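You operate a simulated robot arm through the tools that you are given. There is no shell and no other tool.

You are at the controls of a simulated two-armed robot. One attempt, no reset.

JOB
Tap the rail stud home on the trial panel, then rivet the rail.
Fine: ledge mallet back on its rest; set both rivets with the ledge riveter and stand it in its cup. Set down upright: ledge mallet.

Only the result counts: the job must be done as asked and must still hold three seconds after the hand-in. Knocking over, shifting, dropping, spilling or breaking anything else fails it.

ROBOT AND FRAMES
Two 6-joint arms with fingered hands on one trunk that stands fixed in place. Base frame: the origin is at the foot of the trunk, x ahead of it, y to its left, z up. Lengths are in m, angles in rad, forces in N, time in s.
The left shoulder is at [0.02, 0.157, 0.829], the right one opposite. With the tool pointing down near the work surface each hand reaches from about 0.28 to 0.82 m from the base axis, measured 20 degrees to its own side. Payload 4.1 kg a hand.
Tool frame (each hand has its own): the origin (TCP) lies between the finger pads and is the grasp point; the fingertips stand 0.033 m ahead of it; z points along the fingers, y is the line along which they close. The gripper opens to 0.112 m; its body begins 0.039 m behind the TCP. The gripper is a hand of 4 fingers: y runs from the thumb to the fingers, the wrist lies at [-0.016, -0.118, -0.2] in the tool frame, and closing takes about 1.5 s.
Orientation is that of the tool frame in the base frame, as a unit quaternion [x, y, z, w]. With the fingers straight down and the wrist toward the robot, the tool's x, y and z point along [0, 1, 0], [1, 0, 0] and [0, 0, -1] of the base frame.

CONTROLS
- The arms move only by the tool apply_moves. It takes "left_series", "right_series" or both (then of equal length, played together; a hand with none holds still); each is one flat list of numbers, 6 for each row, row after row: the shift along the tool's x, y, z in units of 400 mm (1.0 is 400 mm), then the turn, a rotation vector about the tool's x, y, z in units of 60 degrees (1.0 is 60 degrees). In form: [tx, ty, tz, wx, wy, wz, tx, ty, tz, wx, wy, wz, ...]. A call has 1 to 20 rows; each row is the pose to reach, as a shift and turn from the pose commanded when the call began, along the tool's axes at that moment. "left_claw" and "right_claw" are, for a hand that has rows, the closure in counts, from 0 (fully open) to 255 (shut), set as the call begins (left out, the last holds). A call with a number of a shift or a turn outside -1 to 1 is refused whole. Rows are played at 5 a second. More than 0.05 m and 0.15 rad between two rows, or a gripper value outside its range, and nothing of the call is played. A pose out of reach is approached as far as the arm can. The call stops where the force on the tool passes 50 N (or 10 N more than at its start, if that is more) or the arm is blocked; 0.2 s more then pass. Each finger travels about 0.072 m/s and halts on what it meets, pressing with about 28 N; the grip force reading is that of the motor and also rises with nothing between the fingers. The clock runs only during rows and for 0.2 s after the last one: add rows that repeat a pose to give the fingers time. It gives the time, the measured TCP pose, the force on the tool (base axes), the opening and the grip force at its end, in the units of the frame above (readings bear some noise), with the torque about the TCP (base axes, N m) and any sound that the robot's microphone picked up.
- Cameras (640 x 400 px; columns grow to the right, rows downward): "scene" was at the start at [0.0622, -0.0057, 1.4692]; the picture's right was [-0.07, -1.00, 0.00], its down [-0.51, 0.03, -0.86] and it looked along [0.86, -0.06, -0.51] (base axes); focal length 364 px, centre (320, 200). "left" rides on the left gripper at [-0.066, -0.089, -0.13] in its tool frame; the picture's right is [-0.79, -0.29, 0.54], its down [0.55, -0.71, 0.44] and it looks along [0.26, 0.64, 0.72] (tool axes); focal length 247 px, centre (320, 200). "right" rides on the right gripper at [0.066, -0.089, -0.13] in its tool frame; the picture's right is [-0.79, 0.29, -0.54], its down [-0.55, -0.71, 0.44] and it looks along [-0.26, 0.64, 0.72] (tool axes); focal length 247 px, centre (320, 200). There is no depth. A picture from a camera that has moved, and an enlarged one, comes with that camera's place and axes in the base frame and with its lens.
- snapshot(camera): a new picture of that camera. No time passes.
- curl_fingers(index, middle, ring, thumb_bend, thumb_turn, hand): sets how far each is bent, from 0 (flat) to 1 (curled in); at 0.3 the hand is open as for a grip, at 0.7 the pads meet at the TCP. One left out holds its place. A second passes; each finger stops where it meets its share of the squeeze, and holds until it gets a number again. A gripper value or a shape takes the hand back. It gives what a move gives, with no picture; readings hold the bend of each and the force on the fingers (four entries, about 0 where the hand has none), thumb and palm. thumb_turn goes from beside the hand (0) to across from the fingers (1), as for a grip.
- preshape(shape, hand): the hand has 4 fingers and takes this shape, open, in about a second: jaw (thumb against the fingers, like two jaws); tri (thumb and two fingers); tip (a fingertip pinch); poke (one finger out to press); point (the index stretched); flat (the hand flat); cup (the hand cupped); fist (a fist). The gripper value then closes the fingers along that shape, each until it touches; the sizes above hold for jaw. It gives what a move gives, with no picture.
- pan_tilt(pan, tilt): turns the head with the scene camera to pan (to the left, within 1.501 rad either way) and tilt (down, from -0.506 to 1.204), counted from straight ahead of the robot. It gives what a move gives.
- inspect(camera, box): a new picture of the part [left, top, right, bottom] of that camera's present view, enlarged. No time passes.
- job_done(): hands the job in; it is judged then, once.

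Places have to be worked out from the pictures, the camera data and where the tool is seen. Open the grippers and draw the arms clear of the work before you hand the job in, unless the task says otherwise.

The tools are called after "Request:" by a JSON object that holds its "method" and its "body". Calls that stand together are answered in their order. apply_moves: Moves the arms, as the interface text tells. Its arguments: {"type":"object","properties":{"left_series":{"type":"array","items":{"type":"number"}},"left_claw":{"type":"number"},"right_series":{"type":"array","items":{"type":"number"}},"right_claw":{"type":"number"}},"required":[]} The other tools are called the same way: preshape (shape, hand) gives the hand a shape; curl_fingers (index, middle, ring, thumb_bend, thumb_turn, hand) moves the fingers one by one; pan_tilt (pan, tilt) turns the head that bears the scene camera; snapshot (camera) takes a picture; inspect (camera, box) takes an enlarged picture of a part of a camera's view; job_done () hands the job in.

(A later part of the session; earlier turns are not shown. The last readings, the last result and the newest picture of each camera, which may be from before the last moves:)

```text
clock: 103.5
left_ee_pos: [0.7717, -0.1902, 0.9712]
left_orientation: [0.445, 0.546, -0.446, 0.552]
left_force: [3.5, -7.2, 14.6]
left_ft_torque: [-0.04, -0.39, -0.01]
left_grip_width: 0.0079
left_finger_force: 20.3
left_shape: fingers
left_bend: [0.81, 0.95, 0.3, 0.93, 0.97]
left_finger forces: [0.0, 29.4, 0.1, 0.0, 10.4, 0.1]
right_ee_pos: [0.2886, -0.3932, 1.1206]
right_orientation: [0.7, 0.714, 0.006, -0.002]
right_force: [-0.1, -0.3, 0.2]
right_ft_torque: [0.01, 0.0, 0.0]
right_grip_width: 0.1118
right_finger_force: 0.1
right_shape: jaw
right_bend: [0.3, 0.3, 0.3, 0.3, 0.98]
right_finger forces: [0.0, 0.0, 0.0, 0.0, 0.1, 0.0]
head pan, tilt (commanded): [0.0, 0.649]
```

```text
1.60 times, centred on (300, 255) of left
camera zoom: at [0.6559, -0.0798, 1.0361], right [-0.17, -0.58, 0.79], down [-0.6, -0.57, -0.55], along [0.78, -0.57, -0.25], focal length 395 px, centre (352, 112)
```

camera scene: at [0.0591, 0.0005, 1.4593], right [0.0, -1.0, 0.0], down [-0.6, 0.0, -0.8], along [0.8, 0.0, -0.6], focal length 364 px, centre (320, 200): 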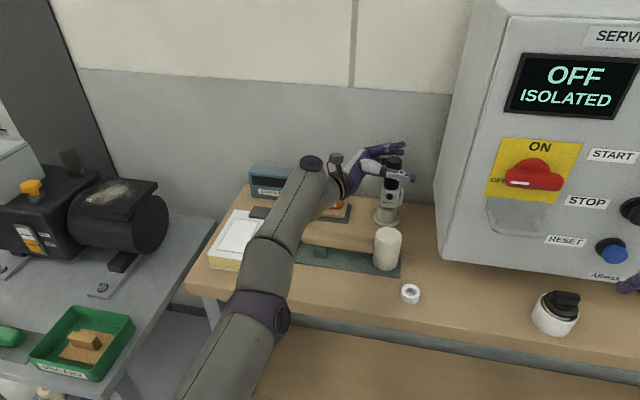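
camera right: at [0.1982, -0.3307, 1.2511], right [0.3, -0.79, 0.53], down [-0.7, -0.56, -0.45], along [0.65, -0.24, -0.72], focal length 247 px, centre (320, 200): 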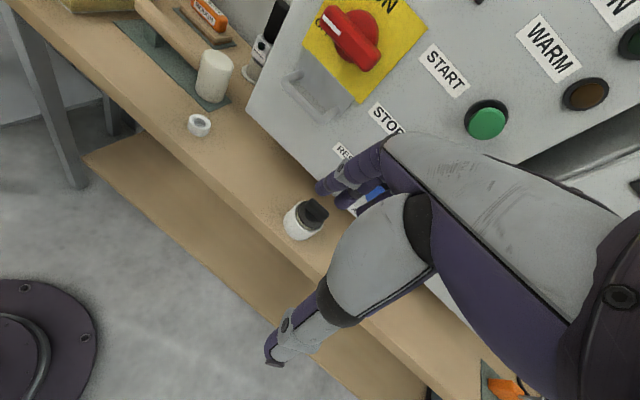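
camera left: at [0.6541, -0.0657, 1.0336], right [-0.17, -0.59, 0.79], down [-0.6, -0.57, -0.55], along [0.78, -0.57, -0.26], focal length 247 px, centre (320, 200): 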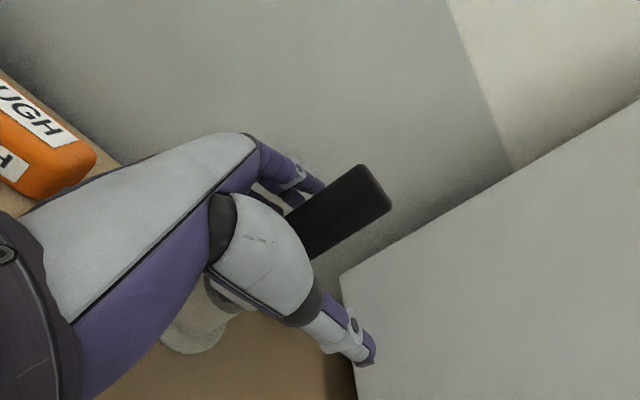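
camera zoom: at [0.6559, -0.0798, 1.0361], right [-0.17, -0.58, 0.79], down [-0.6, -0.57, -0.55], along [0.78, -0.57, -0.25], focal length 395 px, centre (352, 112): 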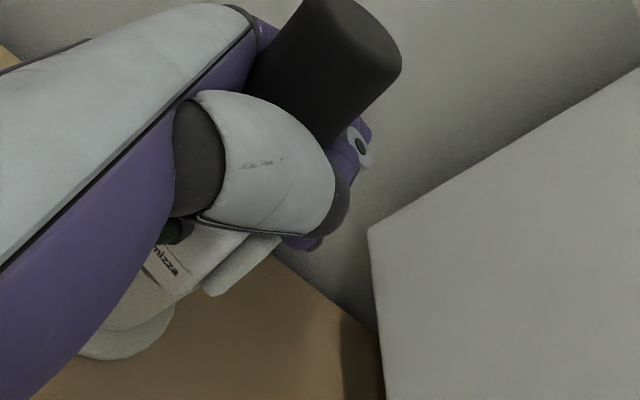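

Closing pulled the handle toward the palm and tilted the riveter about 14° in its cup (the cup itself did not move). I'll open again so it drops back upright, then advance until the palm actually touches before closing.

Request:
{"method": "curl_fingers", "body": {"hand": "left", "index": 0.3, "middle": 0.3, "ring": 0.3, "thumb_bend": 0.3}}

Request:
{"method": "inspect", "body": {"camera": "scene", "box": [320, 140, 440, 240]}}

Request:
{"method": "inspect", "body": {"camera": "left", "box": [180, 130, 420, 380]}}

```text
clock: 104.5
left_ee_pos: [0.7723, -0.1876, 0.9661]
left_orientation: [0.445, 0.55, -0.445, 0.55]
left_force: [0.7, 0.3, 0.2]
left_ft_torque: [-0.01, -0.04, 0.02]
left_grip_width: 0.1123
left_finger_force: 0.0
left_shape: fingers
left_bend: [0.3, 0.3, 0.3, 0.3, 0.97]
left_finger forces: [0.2, 0.0, 0.1, 0.1, 0.1, 0.1]
right_ee_pos: [0.2889, -0.3938, 1.1207]
right_orientation: [0.7, 0.714, 0.005, -0.001]
right_force: [0.5, -0.3, 0.5]
right_ft_torque: [0.01, 0.03, -0.02]
right_grip_width: 0.1116
right_finger_force: 0.1
right_shape: jaw
right_bend: [0.3, 0.3, 0.3, 0.3, 0.98]
right_finger forces: [0.0, 0.0, 0.1, 0.0, 0.0, 0.0]
head pan, tilt (commanded): [0.0, 0.649]
```

```text
4.00 times, centred on (380, 190) of scene
camera zoom: at [0.0591, 0.0005, 1.4592], right [0.0, -1.0, 0.0], down [-0.6, 0.0, -0.8], along [0.8, 0.0, -0.6], focal length 1455 px, centre (80, 240)
```

zoom: 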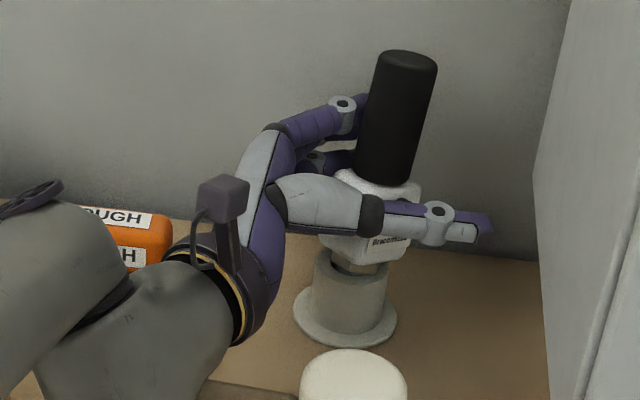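

```text
1.60 times, centred on (300, 255) of left
camera zoom: at [0.6566, -0.0791, 1.0328], right [-0.17, -0.59, 0.79], down [-0.6, -0.57, -0.55], along [0.78, -0.57, -0.26], focal length 395 px, centre (352, 112)
```

zoom: 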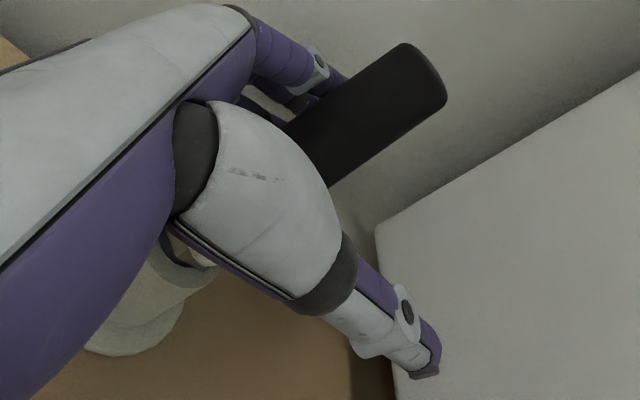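

The riveter is now leaning a little the other way, still in the cup. I'll let a moment pass without moving to see whether it settles.

Request:
{"method": "apply_moves", "body": {"left_series": [0, 0, 0, 0, 0, 0]}}

Request:
{"method": "inspect", "body": {"camera": "scene", "box": [350, 140, 430, 235]}}

Request:
{"method": "inspect", "body": {"camera": "right", "box": [200, 0, 300, 80]}}

```text
clock: 105.0
left_ee_pos: [0.7712, -0.1888, 0.9686]
left_orientation: [0.445, 0.549, -0.444, 0.55]
left_force: [0.7, -0.2, -0.7]
left_ft_torque: [0.02, -0.03, 0.02]
left_grip_width: 0.1123
left_finger_force: 0.0
left_shape: fingers
left_bend: [0.3, 0.3, 0.3, 0.3, 0.97]
left_finger forces: [0.0, 0.0, 0.0, 0.0, 0.0, 0.0]
right_ee_pos: [0.2893, -0.3921, 1.1208]
right_orientation: [0.701, 0.713, 0.005, -0.002]
right_force: [0.6, -1.8, -0.7]
right_ft_torque: [-0.02, 0.02, -0.01]
right_grip_width: 0.1118
right_finger_force: 0.1
right_shape: jaw
right_bend: [0.3, 0.3, 0.3, 0.3, 0.98]
right_finger forces: [0.0, 0.1, 0.0, 0.0, 0.1, 0.0]
head pan, tilt (commanded): [0.0, 0.649]
```

```text
4.21 times, centred on (390, 188) of scene
camera zoom: at [0.0591, 0.0005, 1.4592], right [0.0, -1.0, 0.0], down [-0.6, 0.0, -0.8], along [0.8, 0.0, -0.6], focal length 1532 px, centre (25, 253)
```

zoom: 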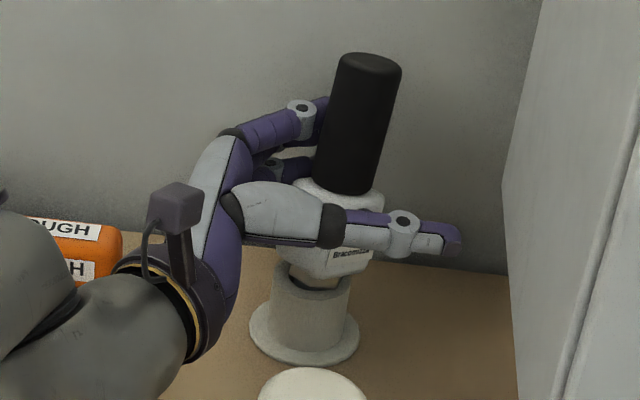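

```text
5.00 times, centred on (250, 40) of right
camera zoom: at [0.1982, -0.3307, 1.2511], right [0.3, -0.79, 0.53], down [-0.7, -0.56, -0.44], along [0.65, -0.24, -0.72], focal length 1235 px, centre (670, 1000)
```

zoom: 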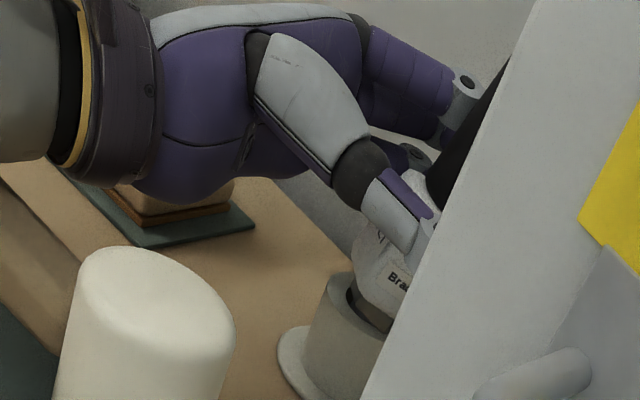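

It has settled leaning about 8° in the cup, untouched. A plain pinch centred on the handle should not pull it, so I'll move the hand up to mid-handle (z≈0.992) with the TCP on the handle's axis.

Request:
{"method": "apply_moves", "body": {"left_series": [-0.02, 0.0025, -0.008, 0, 0, 0, -0.04, 0.005, -0.016, 0, 0, 0, -0.0585, 0.0075, -0.0235, 0, 0, 0, -0.0585, 0.0075, -0.0235, 0, 0, 0]}}

Request:
{"method": "inspect", "body": {"camera": "scene", "box": [350, 140, 430, 235]}}

Request:
{"method": "inspect", "body": {"camera": "left", "box": [180, 130, 420, 380]}}

```text
clock: 106.0
left_ee_pos: [0.7733, -0.1779, 0.9903]
left_orientation: [0.446, 0.549, -0.445, 0.55]
left_force: [-0.5, -0.4, -0.8]
left_ft_torque: [0.0, 0.02, -0.02]
left_grip_width: 0.1122
left_finger_force: 0.1
left_shape: fingers
left_bend: [0.3, 0.3, 0.3, 0.3, 0.97]
left_finger forces: [0.1, 0.0, 0.1, 0.1, 0.0, 0.0]
right_ee_pos: [0.2889, -0.3925, 1.1193]
right_orientation: [0.7, 0.714, 0.006, -0.001]
right_force: [-0.5, -0.1, 0.1]
right_ft_torque: [0.03, 0.0, 0.0]
right_grip_width: 0.1117
right_finger_force: 0.1
right_shape: jaw
right_bend: [0.3, 0.3, 0.3, 0.3, 0.98]
right_finger forces: [0.0, 0.0, 0.0, 0.0, 0.1, 0.0]
head pan, tilt (commanded): [0.0, 0.649]
```

```text
4.21 times, centred on (390, 188) of scene
camera zoom: at [0.0591, 0.0005, 1.4592], right [0.0, -1.0, 0.0], down [-0.6, 0.0, -0.8], along [0.8, 0.0, -0.6], focal length 1532 px, centre (25, 253)
```

zoom: 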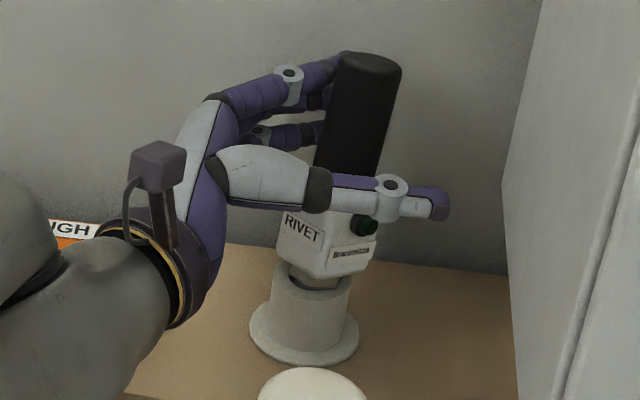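

```text
1.60 times, centred on (300, 255) of left
camera zoom: at [0.6574, -0.0695, 1.0563], right [-0.17, -0.59, 0.79], down [-0.6, -0.57, -0.55], along [0.78, -0.57, -0.26], focal length 395 px, centre (352, 112)
```

zoom: 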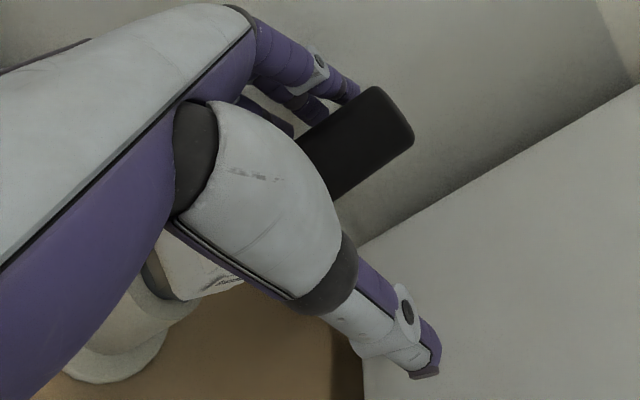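

The riveter has turned about 45° in its cup (the RIVET label now faces front-left) and leans only about 5°. The handle is centred between thumb and fingers, so I'll close with a plain pinch.

Request:
{"method": "apply_moves", "body": {"left_series": [0, 0, 0, 0, 0, 0, 0, 0, 0, 0, 0, 0, 0, 0, 0, 0, 0, 0, 0, 0, 0, 0, 0, 0, 0, 0, 0, 0, 0, 0, 0, 0, 0, 0, 0, 0, 0, 0, 0, 0, 0, 0, 0, 0, 0, 0, 0, 0], "left_claw": 255}}

Request:
{"method": "inspect", "body": {"camera": "scene", "box": [350, 140, 430, 235]}}

Request:
{"method": "inspect", "body": {"camera": "left", "box": [180, 130, 420, 380]}}

```text
clock: 107.8
left_ee_pos: [0.7728, -0.179, 0.9918]
left_orientation: [0.445, 0.549, -0.445, 0.55]
left_force: [-0.7, -0.1, -0.3]
left_ft_torque: [-0.05, 0.14, 0.03]
left_grip_width: 0.0307
left_finger_force: 27.9
left_shape: jaw
left_bend: [0.26, 0.39, 0.38, 0.52, 1.0]
left_finger forces: [15.3, 7.2, 1.3, 0.0, 25.0, 0.0]
right_ee_pos: [0.2904, -0.3935, 1.1215]
right_orientation: [0.7, 0.714, 0.006, -0.002]
right_force: [-0.4, 0.3, -1.1]
right_ft_torque: [0.0, 0.02, -0.02]
right_grip_width: 0.1119
right_finger_force: 0.0
right_shape: jaw
right_bend: [0.3, 0.3, 0.3, 0.3, 0.98]
right_finger forces: [0.0, 0.0, 0.0, 0.0, 0.0, 0.0]
head pan, tilt (commanded): [0.0, 0.649]
```

```text
4.21 times, centred on (390, 188) of scene
camera zoom: at [0.0591, 0.0005, 1.4592], right [0.0, -1.0, 0.0], down [-0.6, 0.0, -0.8], along [0.8, 0.0, -0.6], focal length 1532 px, centre (25, 253)
```

zoom: 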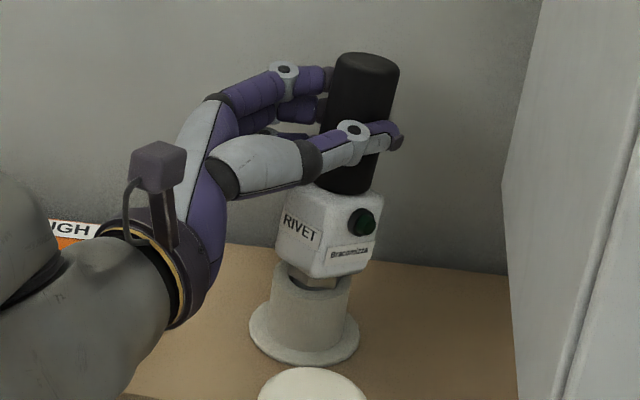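

```text
1.60 times, centred on (300, 255) of left
camera zoom: at [0.6573, -0.0695, 1.0562], right [-0.17, -0.59, 0.79], down [-0.6, -0.57, -0.55], along [0.78, -0.57, -0.26], focal length 395 px, centre (352, 112)
```

zoom: 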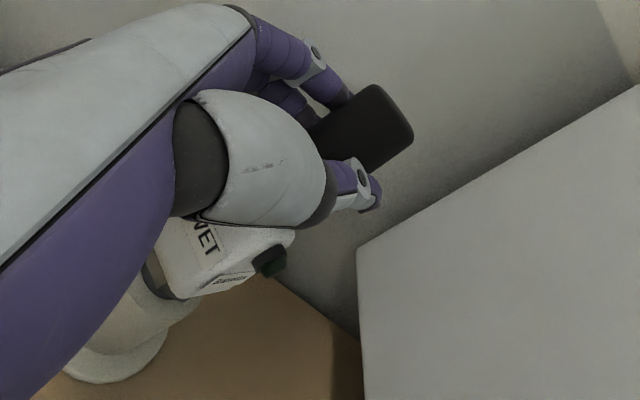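

The pinch holds (thumb 25 N, index 15 N, middle 7 N) and the riveter stayed put. I'll lift it 3 cm slowly and look.

Request:
{"method": "apply_moves", "body": {"left_series": [-0.02, 0, 0, 0, 0, 0, -0.04, 0, 0, 0, 0, 0, -0.06, 0, 0, 0, 0, 0, -0.075, 0, 0, 0, 0, 0, -0.075, 0, 0, 0, 0, 0]}}

Request:
{"method": "inspect", "body": {"camera": "scene", "box": [350, 130, 430, 235]}}

Request:
{"method": "inspect", "body": {"camera": "right", "box": [200, 0, 300, 80]}}

```text
clock: 109.0
left_ee_pos: [0.774, -0.1778, 1.0226]
left_orientation: [0.446, 0.549, -0.443, 0.55]
left_force: [0.7, -0.5, -6.1]
left_ft_torque: [0.04, 0.1, 0.01]
left_grip_width: 0.0304
left_finger_force: 28.3
left_shape: jaw
left_bend: [0.26, 0.4, 0.38, 0.51, 1.0]
left_finger forces: [13.7, 8.5, 3.8, 0.0, 25.9, 0.1]
right_ee_pos: [0.2889, -0.3933, 1.1214]
right_orientation: [0.7, 0.714, 0.006, -0.002]
right_force: [1.0, 0.4, 0.0]
right_ft_torque: [0.02, -0.02, 0.0]
right_grip_width: 0.1118
right_finger_force: 0.0
right_shape: jaw
right_bend: [0.3, 0.3, 0.3, 0.3, 0.98]
right_finger forces: [0.1, 0.0, 0.1, 0.0, 0.1, 0.0]
head pan, tilt (commanded): [0.0, 0.649]
```

```text
3.81 times, centred on (390, 182) of scene
camera zoom: at [0.0593, 0.0005, 1.4592], right [0.0, -1.0, 0.0], down [-0.6, 0.0, -0.8], along [0.8, 0.0, -0.6], focal length 1386 px, centre (53, 267)
```

zoom: 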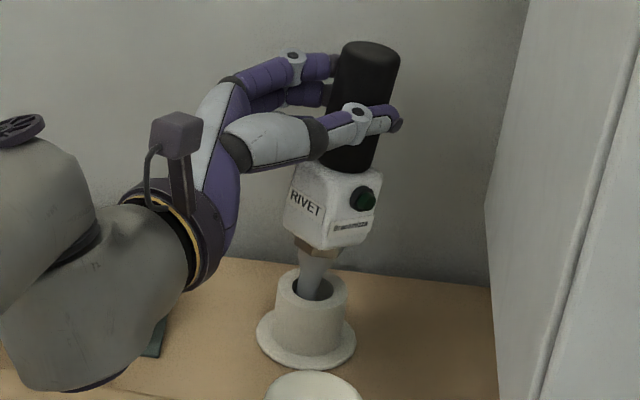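

```text
5.00 times, centred on (250, 40) of right
camera zoom: at [0.1984, -0.3307, 1.2511], right [0.3, -0.79, 0.53], down [-0.7, -0.56, -0.44], along [0.65, -0.24, -0.72], focal length 1235 px, centre (670, 1000)
```

zoom: 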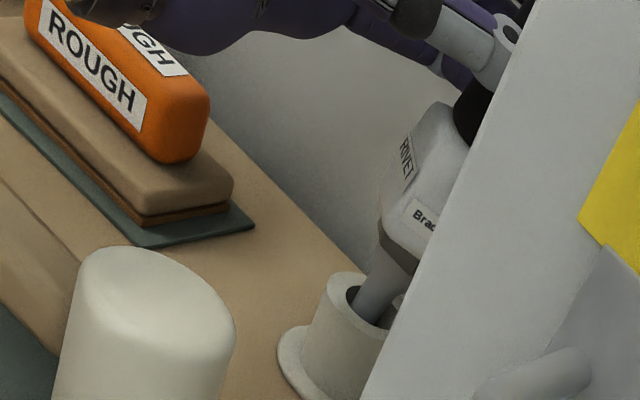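

It lifts well (about 6 N, 0.6 kg); I can see the tapered nose below a brass collar. I'll raise another 4.5 cm to clear the cup.

Request:
{"method": "apply_moves", "body": {"left_series": [-0.03, 0, 0, 0, 0, 0, -0.06, 0, 0, 0, 0, 0, -0.09, 0, 0, 0, 0, 0, -0.115, 0, 0, 0, 0, 0, -0.115, 0, 0, 0, 0, 0]}}

Request:
{"method": "inspect", "body": {"camera": "scene", "box": [340, 110, 430, 235]}}

Request:
{"method": "inspect", "body": {"camera": "right", "box": [200, 0, 300, 80]}}

```text
clock: 110.2
left_ee_pos: [0.7719, -0.1789, 1.0672]
left_orientation: [0.445, 0.55, -0.444, 0.55]
left_force: [0.6, -1.0, -5.7]
left_ft_torque: [-0.01, 0.1, -0.02]
left_grip_width: 0.0302
left_finger_force: 28.0
left_shape: jaw
left_bend: [0.26, 0.4, 0.38, 0.51, 1.0]
left_finger forces: [13.7, 8.4, 4.0, 0.0, 25.9, 0.0]
right_ee_pos: [0.2895, -0.3939, 1.1203]
right_orientation: [0.701, 0.714, 0.006, -0.002]
right_force: [-0.9, 0.3, -0.1]
right_ft_torque: [-0.03, -0.01, 0.03]
right_grip_width: 0.1116
right_finger_force: 0.1
right_shape: jaw
right_bend: [0.3, 0.3, 0.3, 0.3, 0.98]
right_finger forces: [0.1, 0.0, 0.0, 0.0, 0.0, 0.0]
head pan, tilt (commanded): [0.0, 0.649]
```

```text
3.20 times, centred on (385, 172) of scene
camera zoom: at [0.0593, 0.0005, 1.4592], right [0.0, -1.0, 0.0], down [-0.6, 0.0, -0.8], along [0.8, 0.0, -0.6], focal length 1164 px, centre (112, 288)
```

zoom: 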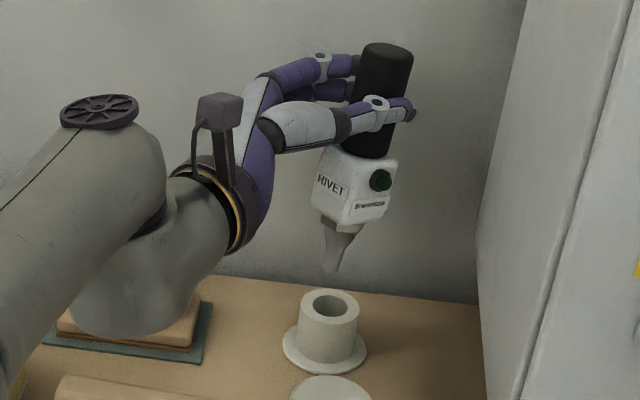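

```text
5.00 times, centred on (250, 40) of right
camera zoom: at [0.1984, -0.3307, 1.2511], right [0.3, -0.79, 0.53], down [-0.7, -0.56, -0.44], along [0.65, -0.24, -0.72], focal length 1235 px, centre (670, 1000)
```

zoom: 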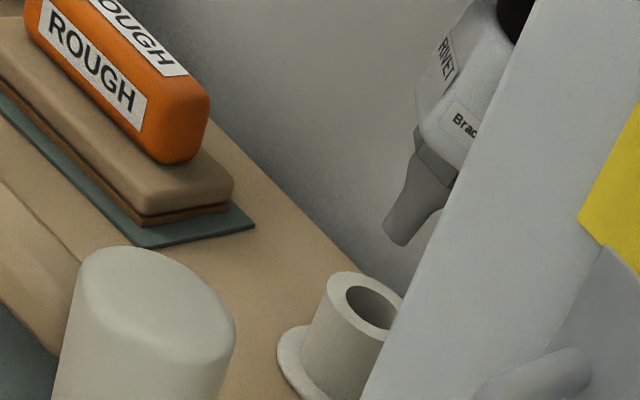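

The riveter is clear of the cup, leaning a few degrees. I'll carry it up and over to the panel at a safe height.

Request:
{"method": "apply_moves", "body": {"left_series": [-0.04, -0.01, -0.02, 0, 0, 0, -0.07, -0.018, -0.08, 0, 0, 0, -0.0825, -0.036, -0.15, 0, 0, 0, -0.0825, -0.053, -0.225, 0, 0, 0, -0.0825, -0.071, -0.3, 0, 0, 0, -0.0825, -0.089, -0.375, 0, 0, 0, -0.0825, -0.107, -0.45, 0, 0, 0, -0.0825, -0.125, -0.525, 0, 0, 0, -0.0825, -0.142, -0.6, 0, 0, 0, -0.0825, -0.16, -0.675, 0, 0, 0, -0.0825, -0.178, -0.751, 0, 0, 0, -0.0825, -0.178, -0.751, 0, 0, 0]}}

Request:
{"method": "snapshot", "body": {"camera": "scene"}}

Request:
{"method": "inspect", "body": {"camera": "scene", "box": [200, 110, 330, 280]}}

Request:
{"method": "snapshot", "body": {"camera": "left"}}

```text
clock: 112.8
left_ee_pos: [0.6414, 0.1005, 1.0979]
left_orientation: [0.446, 0.549, -0.444, 0.55]
left_force: [0.4, -0.4, -5.4]
left_ft_torque: [0.0, 0.09, 0.0]
left_grip_width: 0.0301
left_finger_force: 28.5
left_shape: jaw
left_bend: [0.26, 0.4, 0.38, 0.51, 1.0]
left_finger forces: [13.6, 8.1, 4.3, 0.1, 25.6, 0.0]
right_ee_pos: [0.2896, -0.3922, 1.12]
right_orientation: [0.7, 0.714, 0.006, -0.001]
right_force: [0.0, -0.4, 0.1]
right_ft_torque: [0.05, -0.01, 0.01]
right_grip_width: 0.1119
right_finger_force: 0.0
right_shape: jaw
right_bend: [0.3, 0.3, 0.3, 0.3, 0.98]
right_finger forces: [0.1, 0.0, 0.1, 0.0, 0.0, 0.0]
head pan, tilt (commanded): [0.0, 0.649]
```

```text
taken
camera scene: at [0.0593, 0.0004, 1.4592], right [0.0, -1.0, 0.0], down [-0.6, 0.0, -0.8], along [0.8, 0.0, -0.6], focal length 364 px, centre (320, 200)
```

scene: 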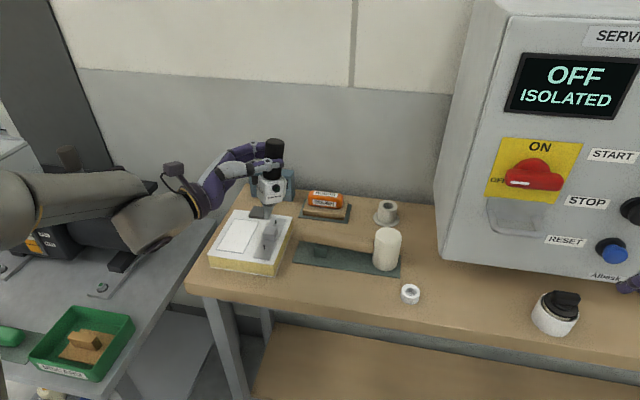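

```text
2.35 times, centred on (265, 195) of scene
camera zoom: at [0.0593, 0.0004, 1.4592], right [0.0, -1.0, 0.0], down [-0.6, 0.0, -0.8], along [0.8, 0.0, -0.6], focal length 856 px, centre (449, 212)
```

zoom: 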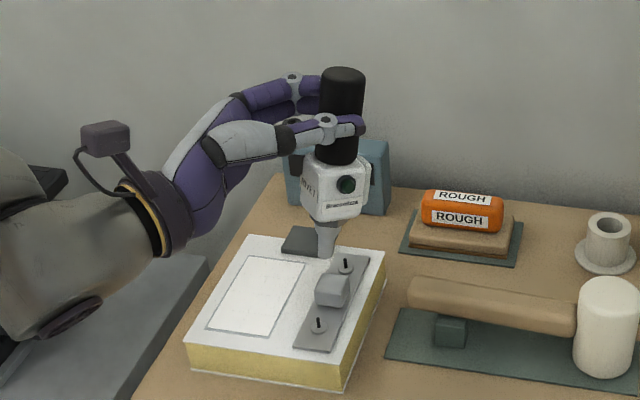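

```text
taken
camera left: at [0.526, 0.2087, 1.1641], right [-0.17, -0.59, 0.79], down [-0.6, -0.57, -0.55], along [0.78, -0.57, -0.26], focal length 247 px, centre (320, 200)
```

left: 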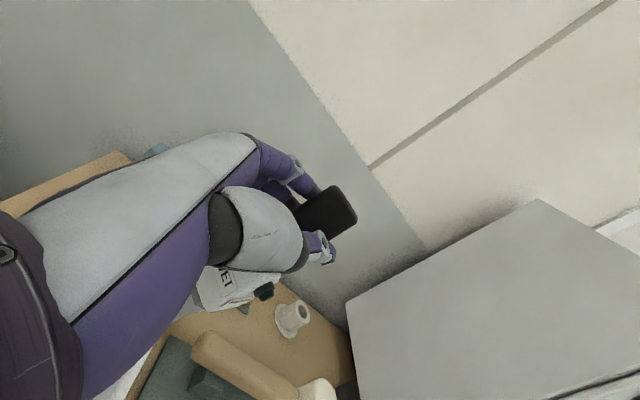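

To locate the nose tip accurately I need a second viewpoint, so I'll bring the right hand's camera in from the right, staying away from the isolator.

Request:
{"method": "apply_moves", "body": {"right_series": [0.094, 0.019, 0, 0, 0, 0, 0.188, 0.038, 0, 0, 0, 0, 0.28, 0.056, 0, 0, 0, 0, 0.375, 0.075, 0, 0, 0, 0, 0.45, 0.155, -0.018, 0, 0, 0, 0.53, 0.24, -0.037, 0, 0, 0, 0.605, 0.32, -0.056, 0, 0, 0, 0.68, 0.4, -0.075, 0, 0, 0, 0.68, 0.4, -0.075, 0, 0, 0]}}

Request:
{"method": "snapshot", "body": {"camera": "right"}}

Request:
{"method": "inspect", "body": {"camera": "scene", "box": [240, 125, 310, 255]}}

```text
clock: 114.8
left_ee_pos: [0.641, 0.1001, 1.0991]
left_orientation: [0.446, 0.549, -0.445, 0.55]
left_force: [-1.1, 0.1, -5.2]
left_ft_torque: [0.0, 0.09, 0.04]
left_grip_width: 0.0303
left_finger_force: 28.6
left_shape: jaw
left_bend: [0.26, 0.4, 0.38, 0.51, 1.0]
left_finger forces: [13.6, 7.9, 4.3, 0.0, 25.6, 0.0]
right_ee_pos: [0.4453, -0.117, 1.152]
right_orientation: [0.7, 0.714, 0.006, -0.002]
right_force: [-0.3, -0.8, -0.3]
right_ft_torque: [0.03, -0.03, 0.03]
right_grip_width: 0.1117
right_finger_force: 0.0
right_shape: jaw
right_bend: [0.3, 0.3, 0.3, 0.3, 0.98]
right_finger forces: [0.0, 0.0, 0.0, 0.0, 0.0, 0.0]
head pan, tilt (commanded): [0.0, 0.649]
```

```text
taken
camera right: at [0.3538, -0.055, 1.2834], right [0.3, -0.79, 0.53], down [-0.7, -0.56, -0.45], along [0.65, -0.24, -0.72], focal length 247 px, centre (320, 200)
```

right: 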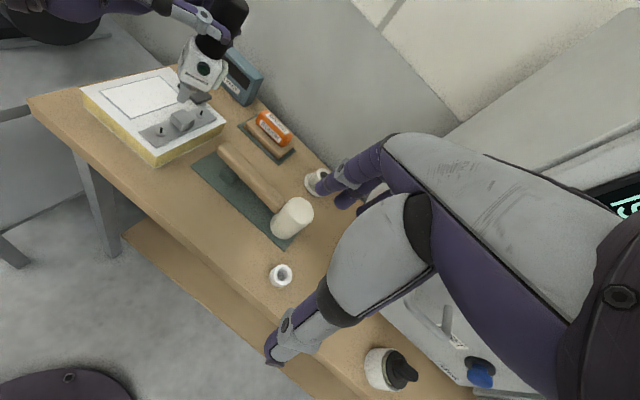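

```text
3.08 times, centred on (275, 190) of scene
camera zoom: at [0.0592, 0.0005, 1.4592], right [0.0, -1.0, 0.0], down [-0.6, 0.0, -0.8], along [0.8, 0.0, -0.6], focal length 1119 px, centre (458, 231)
```

zoom: 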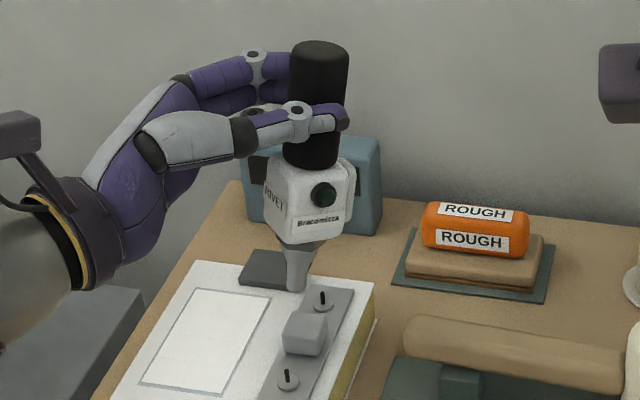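

Both views show the riveter, panel and mandrels. I'll zoom in on the nose and handle in each camera.

Request:
{"method": "inspect", "body": {"camera": "scene", "box": [245, 175, 295, 255]}}

Request:
{"method": "inspect", "body": {"camera": "right", "box": [80, 0, 260, 170]}}

Request:
{"method": "inspect", "body": {"camera": "right", "box": [140, 60, 230, 150]}}

```text
5.00 times, centred on (270, 215) of scene
camera zoom: at [0.0592, 0.0005, 1.4592], right [0.0, -1.0, 0.0], down [-0.6, 0.0, -0.8], along [0.8, 0.0, -0.6], focal length 1819 px, centre (570, 125)
```

zoom: 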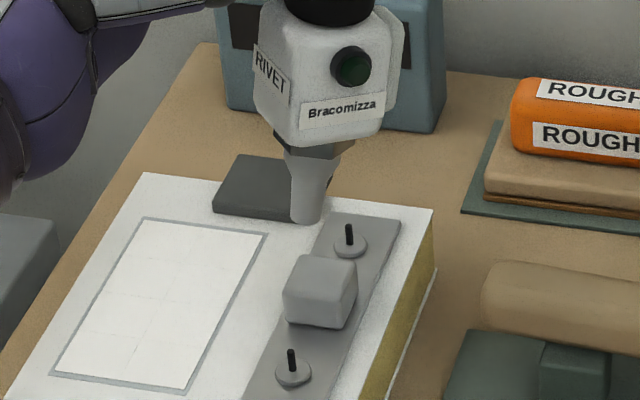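

```text
2.35 times, centred on (170, 85) of right
camera zoom: at [0.3538, -0.055, 1.2834], right [0.3, -0.79, 0.53], down [-0.7, -0.56, -0.45], along [0.65, -0.24, -0.72], focal length 581 px, centre (673, 471)
```

zoom: 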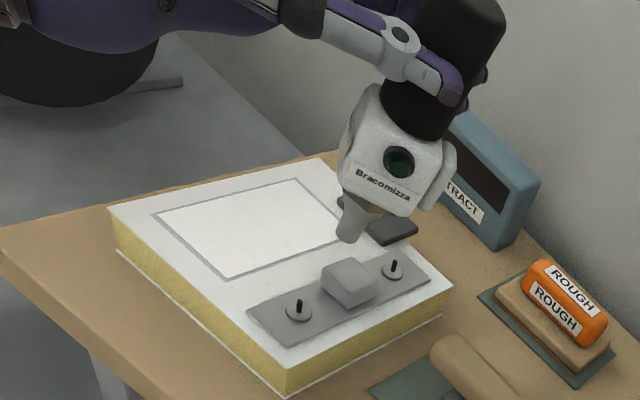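

```text
4.44 times, centred on (185, 105) of right
camera zoom: at [0.3538, -0.055, 1.2834], right [0.3, -0.79, 0.53], down [-0.7, -0.56, -0.45], along [0.65, -0.24, -0.72], focal length 1098 px, centre (920, 622)
```

zoom: 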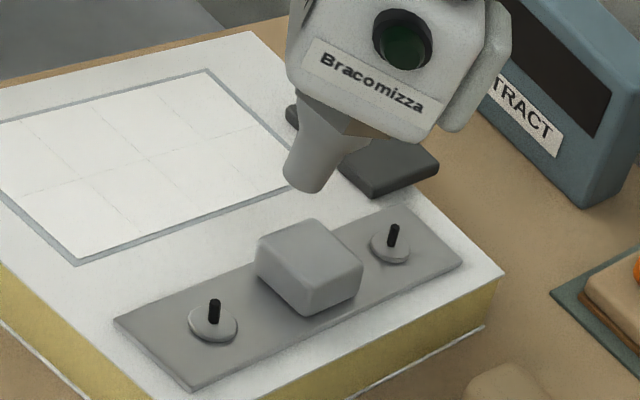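

Triangulation gives the nose tip at about (0.651, 0.113, 0.956), with the tool leaning ~5° to -y and ~4° toward the robot; the rivets check out at (0.622, 0.121) and (0.708, 0.102). I'll turn the hand to make the riveter vertical and bring its tip over the front rivet, still 2 cm above.

Request:
{"method": "apply_moves", "body": {"left_series": [0, -0.016, -0.031, 0, -0.034, -0.041, 0, -0.0313, -0.0618, 0, -0.0677, -0.0825, 0, -0.0313, -0.0618, 0, -0.0677, -0.0825]}}

Request:
{"method": "inspect", "body": {"camera": "scene", "box": [230, 120, 300, 260]}}

Request:
{"method": "inspect", "body": {"camera": "scene", "box": [245, 195, 285, 255]}}

Request:
{"method": "inspect", "body": {"camera": "right", "box": [130, 60, 220, 150]}}

Request:
{"method": "inspect", "body": {"camera": "right", "box": [80, 0, 260, 170]}}

```text
clock: 115.5
left_ee_pos: [0.6241, 0.1228, 1.0998]
left_orientation: [0.404, 0.549, -0.483, 0.549]
left_force: [-0.6, -0.6, -5.6]
left_ft_torque: [0.03, 0.09, 0.0]
left_grip_width: 0.0301
left_finger_force: 28.1
left_shape: jaw
left_bend: [0.26, 0.4, 0.38, 0.51, 1.0]
left_finger forces: [13.4, 8.1, 4.5, 0.1, 25.4, 0.0]
right_ee_pos: [0.4446, -0.1176, 1.1532]
right_orientation: [0.7, 0.714, 0.006, -0.001]
right_force: [0.2, -0.6, 1.1]
right_ft_torque: [0.01, -0.01, 0.0]
right_grip_width: 0.1119
right_finger_force: 0.2
right_shape: jaw
right_bend: [0.3, 0.3, 0.3, 0.3, 0.98]
right_finger forces: [0.0, 0.1, 0.0, 0.1, 0.1, 0.0]
head pan, tilt (commanded): [0.0, 0.649]
```

```text
2.86 times, centred on (265, 190) of scene
camera zoom: at [0.0593, 0.0005, 1.4592], right [0.0, -1.0, 0.0], down [-0.6, 0.0, -0.8], along [0.8, 0.0, -0.6], focal length 1039 px, centre (477, 229)
```

zoom: 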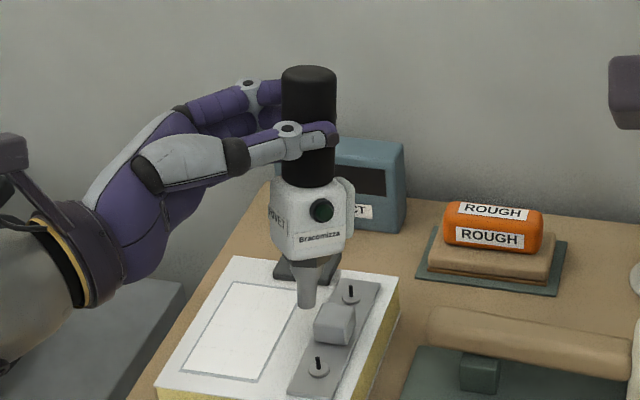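

```text
6.67 times, centred on (265, 225) of scene
camera zoom: at [0.0593, 0.0005, 1.4592], right [0.0, -1.0, 0.0], down [-0.6, 0.0, -0.8], along [0.8, 0.0, -0.6], focal length 2425 px, centre (687, 33)
```

zoom: 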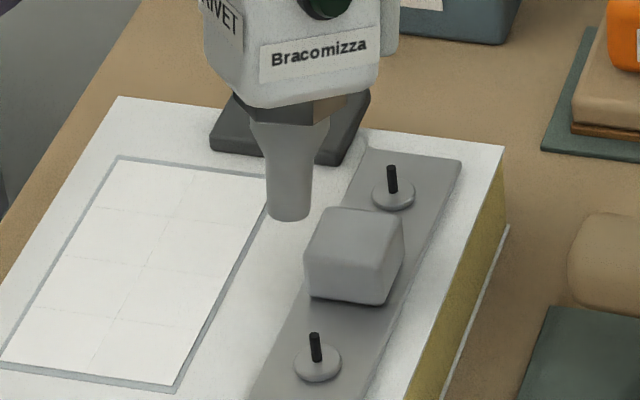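

```text
4.44 times, centred on (175, 105) of right
camera zoom: at [0.3537, -0.0554, 1.2833], right [0.3, -0.79, 0.53], down [-0.7, -0.56, -0.44], along [0.65, -0.24, -0.72], focal length 1098 px, centre (964, 622)
```

zoom: 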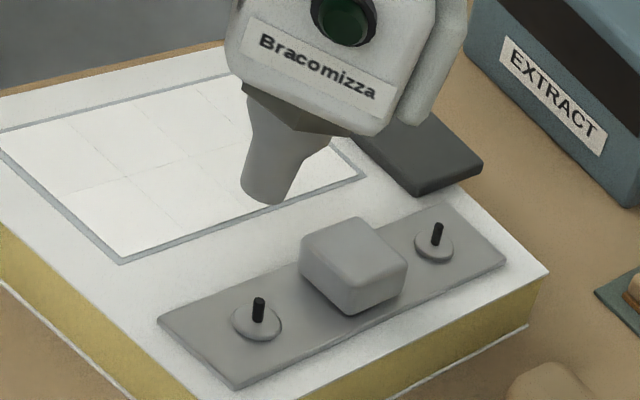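

```text
2.35 times, centred on (170, 85) of right
camera zoom: at [0.3537, -0.0554, 1.2833], right [0.3, -0.79, 0.53], down [-0.7, -0.56, -0.44], along [0.65, -0.24, -0.72], focal length 581 px, centre (673, 471)
```

zoom: 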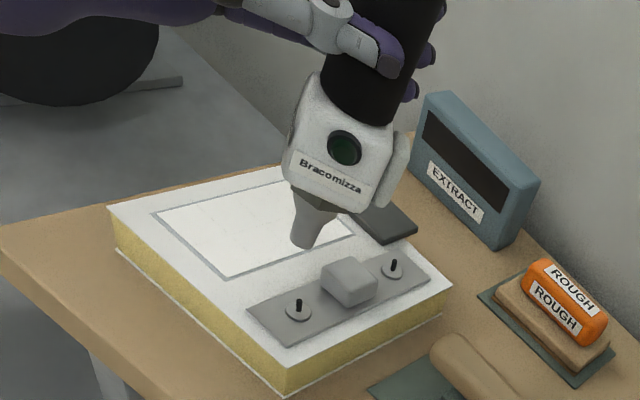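

A direct two-view check of the handle's base gives (0.646, 0.114, 1.052), so the top actually leans 13° away from the robot and 6° to -y (the handle is not centred at the TCP). I'll correct that tilt and re-centre the tip over the front rivet.

Request:
{"method": "apply_moves", "body": {"left_series": [0.0012, -0.0275, -0.0161, 0.0087, -0.0467, 0.065, 0.0025, -0.055, -0.0323, 0.0173, -0.0933, 0.13, 0.0037, -0.0825, -0.0484, 0.026, -0.14, 0.195, 0.0037, -0.0825, -0.0484, 0.026, -0.14, 0.195]}}

Request:
{"method": "inspect", "body": {"camera": "scene", "box": [230, 120, 300, 260]}}

Request:
{"method": "inspect", "body": {"camera": "scene", "box": [245, 195, 285, 255]}}

Request:
{"method": "inspect", "body": {"camera": "right", "box": [130, 60, 220, 150]}}

Request:
{"method": "inspect", "body": {"camera": "right", "box": [80, 0, 260, 170]}}

```text
clock: 116.5
left_ee_pos: [0.5871, 0.1335, 1.0998]
left_orientation: [0.43, 0.455, -0.461, 0.629]
left_force: [0.1, 0.1, -5.5]
left_ft_torque: [0.08, 0.13, 0.0]
left_grip_width: 0.03
left_finger_force: 27.7
left_shape: jaw
left_bend: [0.26, 0.4, 0.38, 0.51, 1.0]
left_finger forces: [14.0, 7.4, 3.5, 0.1, 25.6, 0.0]
right_ee_pos: [0.4457, -0.1174, 1.153]
right_orientation: [0.7, 0.714, 0.005, -0.001]
right_force: [0.2, 0.8, 0.1]
right_ft_torque: [-0.01, -0.04, 0.0]
right_grip_width: 0.112
right_finger_force: 0.1
right_shape: jaw
right_bend: [0.3, 0.3, 0.3, 0.3, 0.98]
right_finger forces: [0.0, 0.0, 0.1, 0.0, 0.0, 0.0]
head pan, tilt (commanded): [0.0, 0.649]
```

```text
2.86 times, centred on (265, 190) of scene
camera zoom: at [0.0592, 0.0005, 1.4592], right [0.0, -1.0, 0.0], down [-0.6, 0.0, -0.8], along [0.8, 0.0, -0.6], focal length 1039 px, centre (477, 229)
```

zoom: 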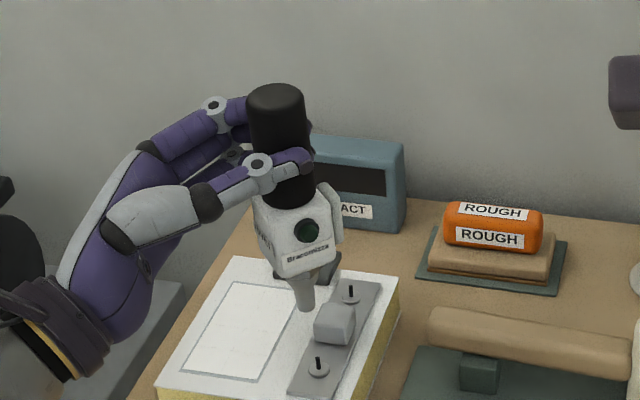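

```text
6.67 times, centred on (265, 225) of scene
camera zoom: at [0.0592, 0.0005, 1.4592], right [0.0, -1.0, 0.0], down [-0.6, 0.0, -0.8], along [0.8, 0.0, -0.6], focal length 2425 px, centre (687, 33)
```

zoom: 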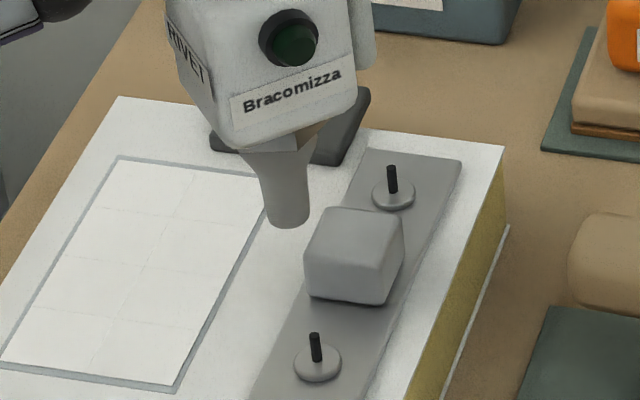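

```text
4.44 times, centred on (175, 105) of right
camera zoom: at [0.3536, -0.0553, 1.2833], right [0.3, -0.79, 0.53], down [-0.7, -0.56, -0.44], along [0.65, -0.24, -0.72], focal length 1098 px, centre (964, 622)
```

zoom: 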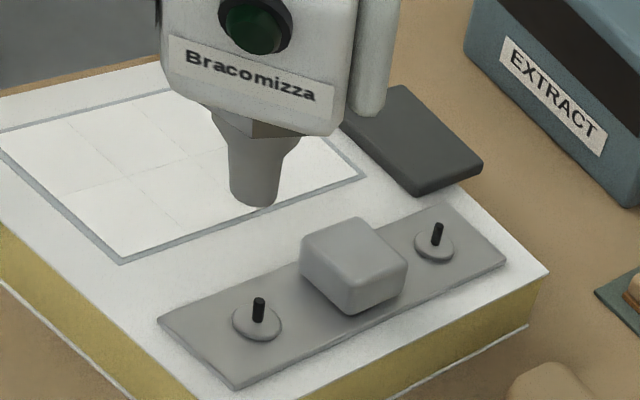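

```text
2.35 times, centred on (170, 85) of right
camera zoom: at [0.3536, -0.0553, 1.2833], right [0.3, -0.79, 0.53], down [-0.7, -0.56, -0.44], along [0.65, -0.24, -0.72], focal length 581 px, centre (673, 471)
```

zoom: 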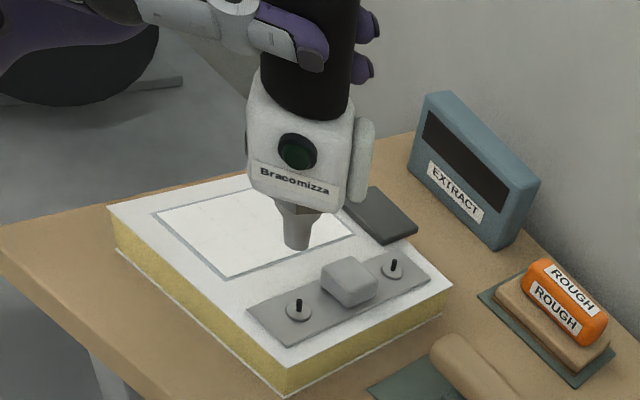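

The riveter is now vertical to about 1°, tip at (0.6175, 0.123, 0.960); the front rivet's mandrel top is at (0.6207, 0.1202, 0.911). I'll shift 3–4 mm and lower the tip to just above the mandrel.

Request:
{"method": "apply_moves", "body": {"left_series": [0.003, 0.0072, 0.0088, 0, 0, 0, 0.028, 0.004, 0.003, 0, 0, 0, 0.054, 0.001, -0.003, 0, 0, 0, 0.08, -0.002, -0.0085, 0, 0, 0, 0.1, -0.0048, -0.0128, 0, 0, 0, 0.1, -0.0048, -0.0128, 0, 0, 0]}}

Request:
{"method": "inspect", "body": {"camera": "scene", "box": [245, 205, 285, 255]}}

Request:
{"method": "inspect", "body": {"camera": "right", "box": [130, 70, 210, 150]}}

```text
clock: 118.0
left_ee_pos: [0.5907, 0.131, 1.0599]
left_orientation: [0.429, 0.456, -0.461, 0.629]
left_force: [0.3, 0.6, -5.7]
left_ft_torque: [0.09, 0.18, -0.04]
left_grip_width: 0.0302
left_finger_force: 27.8
left_shape: jaw
left_bend: [0.26, 0.4, 0.38, 0.51, 1.0]
left_finger forces: [13.9, 7.5, 3.5, 0.1, 25.6, 0.1]
right_ee_pos: [0.4445, -0.1176, 1.1526]
right_orientation: [0.7, 0.714, 0.006, -0.002]
right_force: [0.4, 0.8, 0.5]
right_ft_torque: [0.03, -0.04, 0.01]
right_grip_width: 0.1117
right_finger_force: 0.1
right_shape: jaw
right_bend: [0.3, 0.3, 0.3, 0.3, 0.98]
right_finger forces: [0.1, 0.1, 0.0, 0.1, 0.0, 0.0]
head pan, tilt (commanded): [0.0, 0.649]
```

```text
8.00 times, centred on (265, 230) of scene
camera zoom: at [0.0592, 0.0005, 1.4592], right [0.0, -1.0, 0.0], down [-0.6, 0.0, -0.8], along [0.8, 0.0, -0.6], focal length 2910 px, centre (760, -40)
```

zoom: 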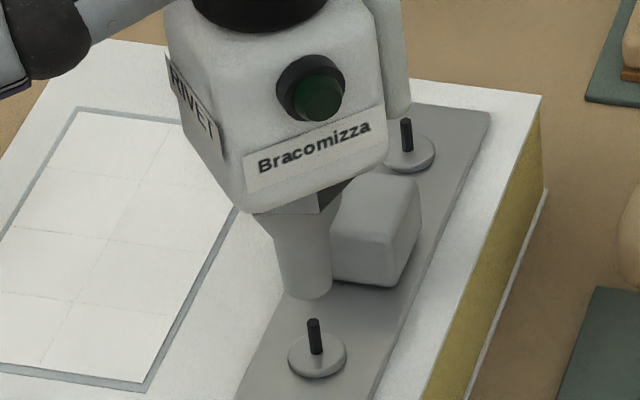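

```text
5.00 times, centred on (170, 110) of right
camera zoom: at [0.3536, -0.0553, 1.2833], right [0.3, -0.79, 0.53], down [-0.7, -0.56, -0.44], along [0.65, -0.24, -0.72], focal length 1235 px, centre (1070, 650)
```

zoom: 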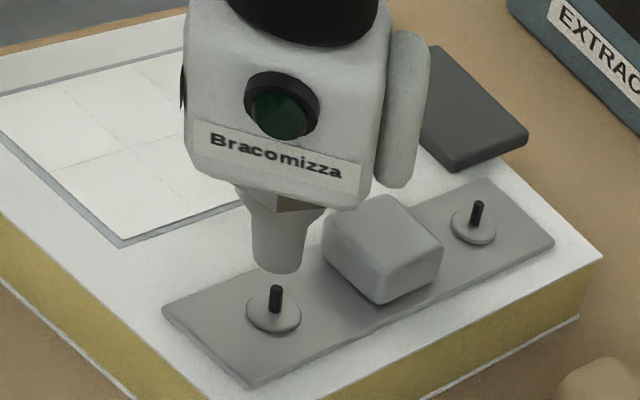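

The nose tip is at (0.6214, 0.121, 0.920), within about 1 mm of the mandrel axis. I'll lower 12 mm in small steps so the mandrel enters the nose, watching the force.

Request:
{"method": "apply_moves", "body": {"left_series": [0.0073, -0.0009, -0.0016, 0, 0, 0, 0.0146, -0.0018, -0.0033, 0, 0, 0, 0.0218, -0.0027, -0.0049, 0, 0, 0, 0.0291, -0.0036, -0.0065, 0, 0, 0, 0.0291, -0.0036, -0.0065, 0, 0, 0]}}

Request:
{"method": "inspect", "body": {"camera": "scene", "box": [245, 205, 285, 255]}}

Request:
{"method": "inspect", "body": {"camera": "right", "box": [130, 70, 210, 150]}}

```text
clock: 119.2
left_ee_pos: [0.5918, 0.1312, 1.0472]
left_orientation: [0.429, 0.456, -0.461, 0.629]
left_force: [1.0, -0.6, -6.3]
left_ft_torque: [0.07, 0.15, -0.02]
left_grip_width: 0.03
left_finger_force: 28.3
left_shape: jaw
left_bend: [0.26, 0.4, 0.38, 0.51, 1.0]
left_finger forces: [13.9, 7.5, 3.5, 0.1, 25.6, 0.0]
right_ee_pos: [0.4446, -0.1172, 1.1529]
right_orientation: [0.7, 0.714, 0.005, -0.002]
right_force: [-0.4, -0.3, 0.3]
right_ft_torque: [0.0, -0.04, 0.0]
right_grip_width: 0.1117
right_finger_force: 0.1
right_shape: jaw
right_bend: [0.3, 0.3, 0.3, 0.3, 0.98]
right_finger forces: [0.0, 0.0, 0.1, 0.0, 0.0, 0.1]
head pan, tilt (commanded): [0.0, 0.649]
```

```text
8.00 times, centred on (265, 230) of scene
camera zoom: at [0.0592, 0.0005, 1.4592], right [0.0, -1.0, 0.0], down [-0.6, 0.0, -0.8], along [0.8, 0.0, -0.6], focal length 2910 px, centre (760, -40)
```

zoom: 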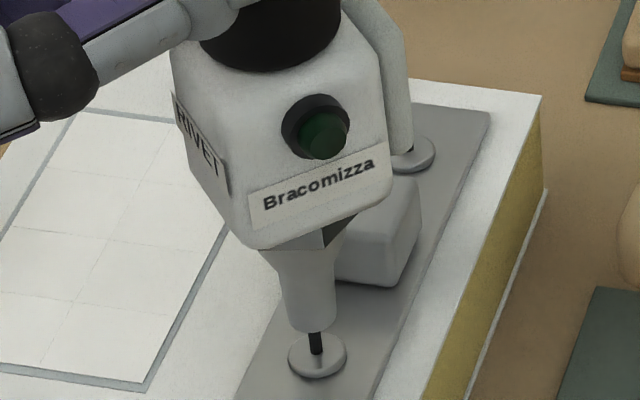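

```text
5.00 times, centred on (170, 110) of right
camera zoom: at [0.3536, -0.0553, 1.2833], right [0.3, -0.79, 0.53], down [-0.7, -0.56, -0.44], along [0.65, -0.24, -0.72], focal length 1235 px, centre (1070, 650)
```

zoom: 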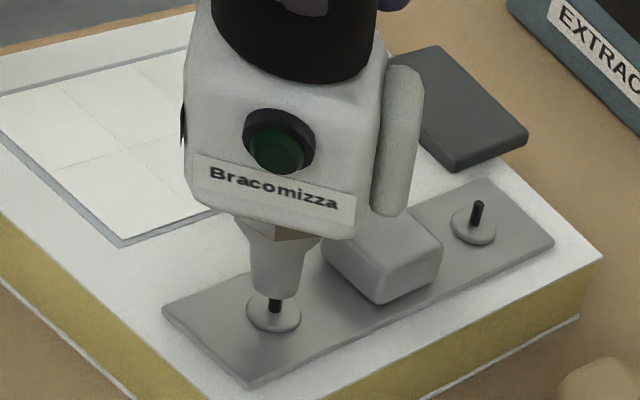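

The mandrel lines up centrally with the nose in both views. I'll lower further in 1.5 mm steps until the nose rests on the rivet flange.

Request:
{"method": "apply_moves", "body": {"left_series": [0.0036, -0.0005, -0.0008, 0, 0, 0, 0.0073, -0.0009, -0.0016, 0, 0, 0, 0.0109, -0.0014, -0.0024, 0, 0, 0, 0.0146, -0.0018, -0.0033, 0, 0, 0, 0.0182, -0.0023, -0.0041, 0, 0, 0, 0.0182, -0.0023, -0.0041, 0, 0, 0]}}

Request:
{"method": "inspect", "body": {"camera": "scene", "box": [245, 205, 285, 255]}}

Request:
{"method": "inspect", "body": {"camera": "right", "box": [130, 70, 210, 150]}}

```text
clock: 120.5
left_ee_pos: [0.5912, 0.1323, 1.0407]
left_orientation: [0.429, 0.456, -0.461, 0.629]
left_force: [-0.9, 0.3, -5.9]
left_ft_torque: [0.04, 0.14, 0.01]
left_grip_width: 0.03
left_finger_force: 27.9
left_shape: jaw
left_bend: [0.26, 0.4, 0.38, 0.51, 1.0]
left_finger forces: [13.9, 7.5, 3.4, 0.0, 25.7, 0.0]
right_ee_pos: [0.4455, -0.119, 1.1524]
right_orientation: [0.7, 0.714, 0.005, -0.003]
right_force: [-0.1, 0.1, 0.3]
right_ft_torque: [-0.02, 0.0, 0.0]
right_grip_width: 0.1118
right_finger_force: 0.0
right_shape: jaw
right_bend: [0.3, 0.3, 0.3, 0.3, 0.98]
right_finger forces: [0.0, 0.0, 0.1, 0.0, 0.1, 0.0]
head pan, tilt (commanded): [0.0, 0.649]
```

```text
8.00 times, centred on (265, 230) of scene
camera zoom: at [0.0592, 0.0005, 1.4592], right [0.0, -1.0, 0.0], down [-0.6, 0.0, -0.8], along [0.8, 0.0, -0.6], focal length 2910 px, centre (760, -40)
```

zoom: 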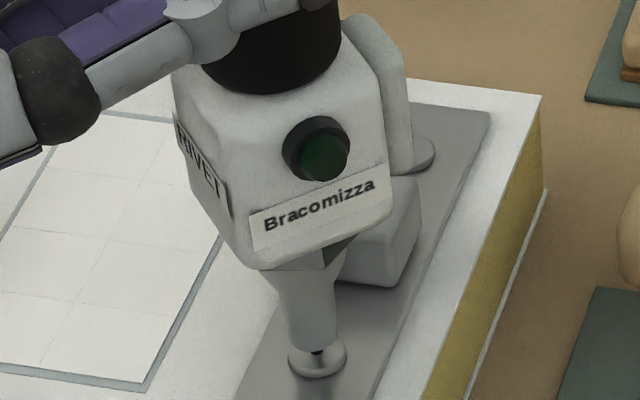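

```text
5.00 times, centred on (170, 110) of right
camera zoom: at [0.3536, -0.0553, 1.2833], right [0.3, -0.79, 0.53], down [-0.7, -0.56, -0.44], along [0.65, -0.24, -0.72], focal length 1235 px, centre (1070, 650)
```

zoom: 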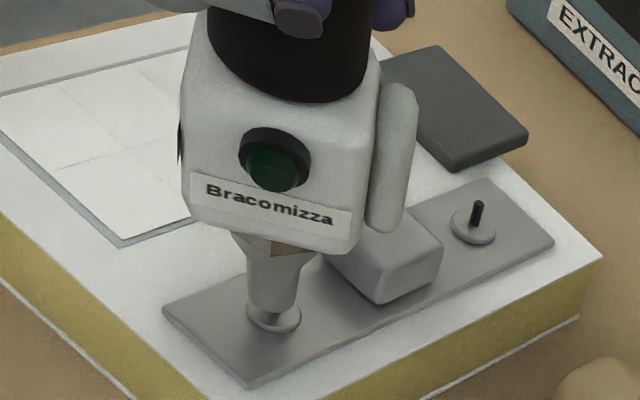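

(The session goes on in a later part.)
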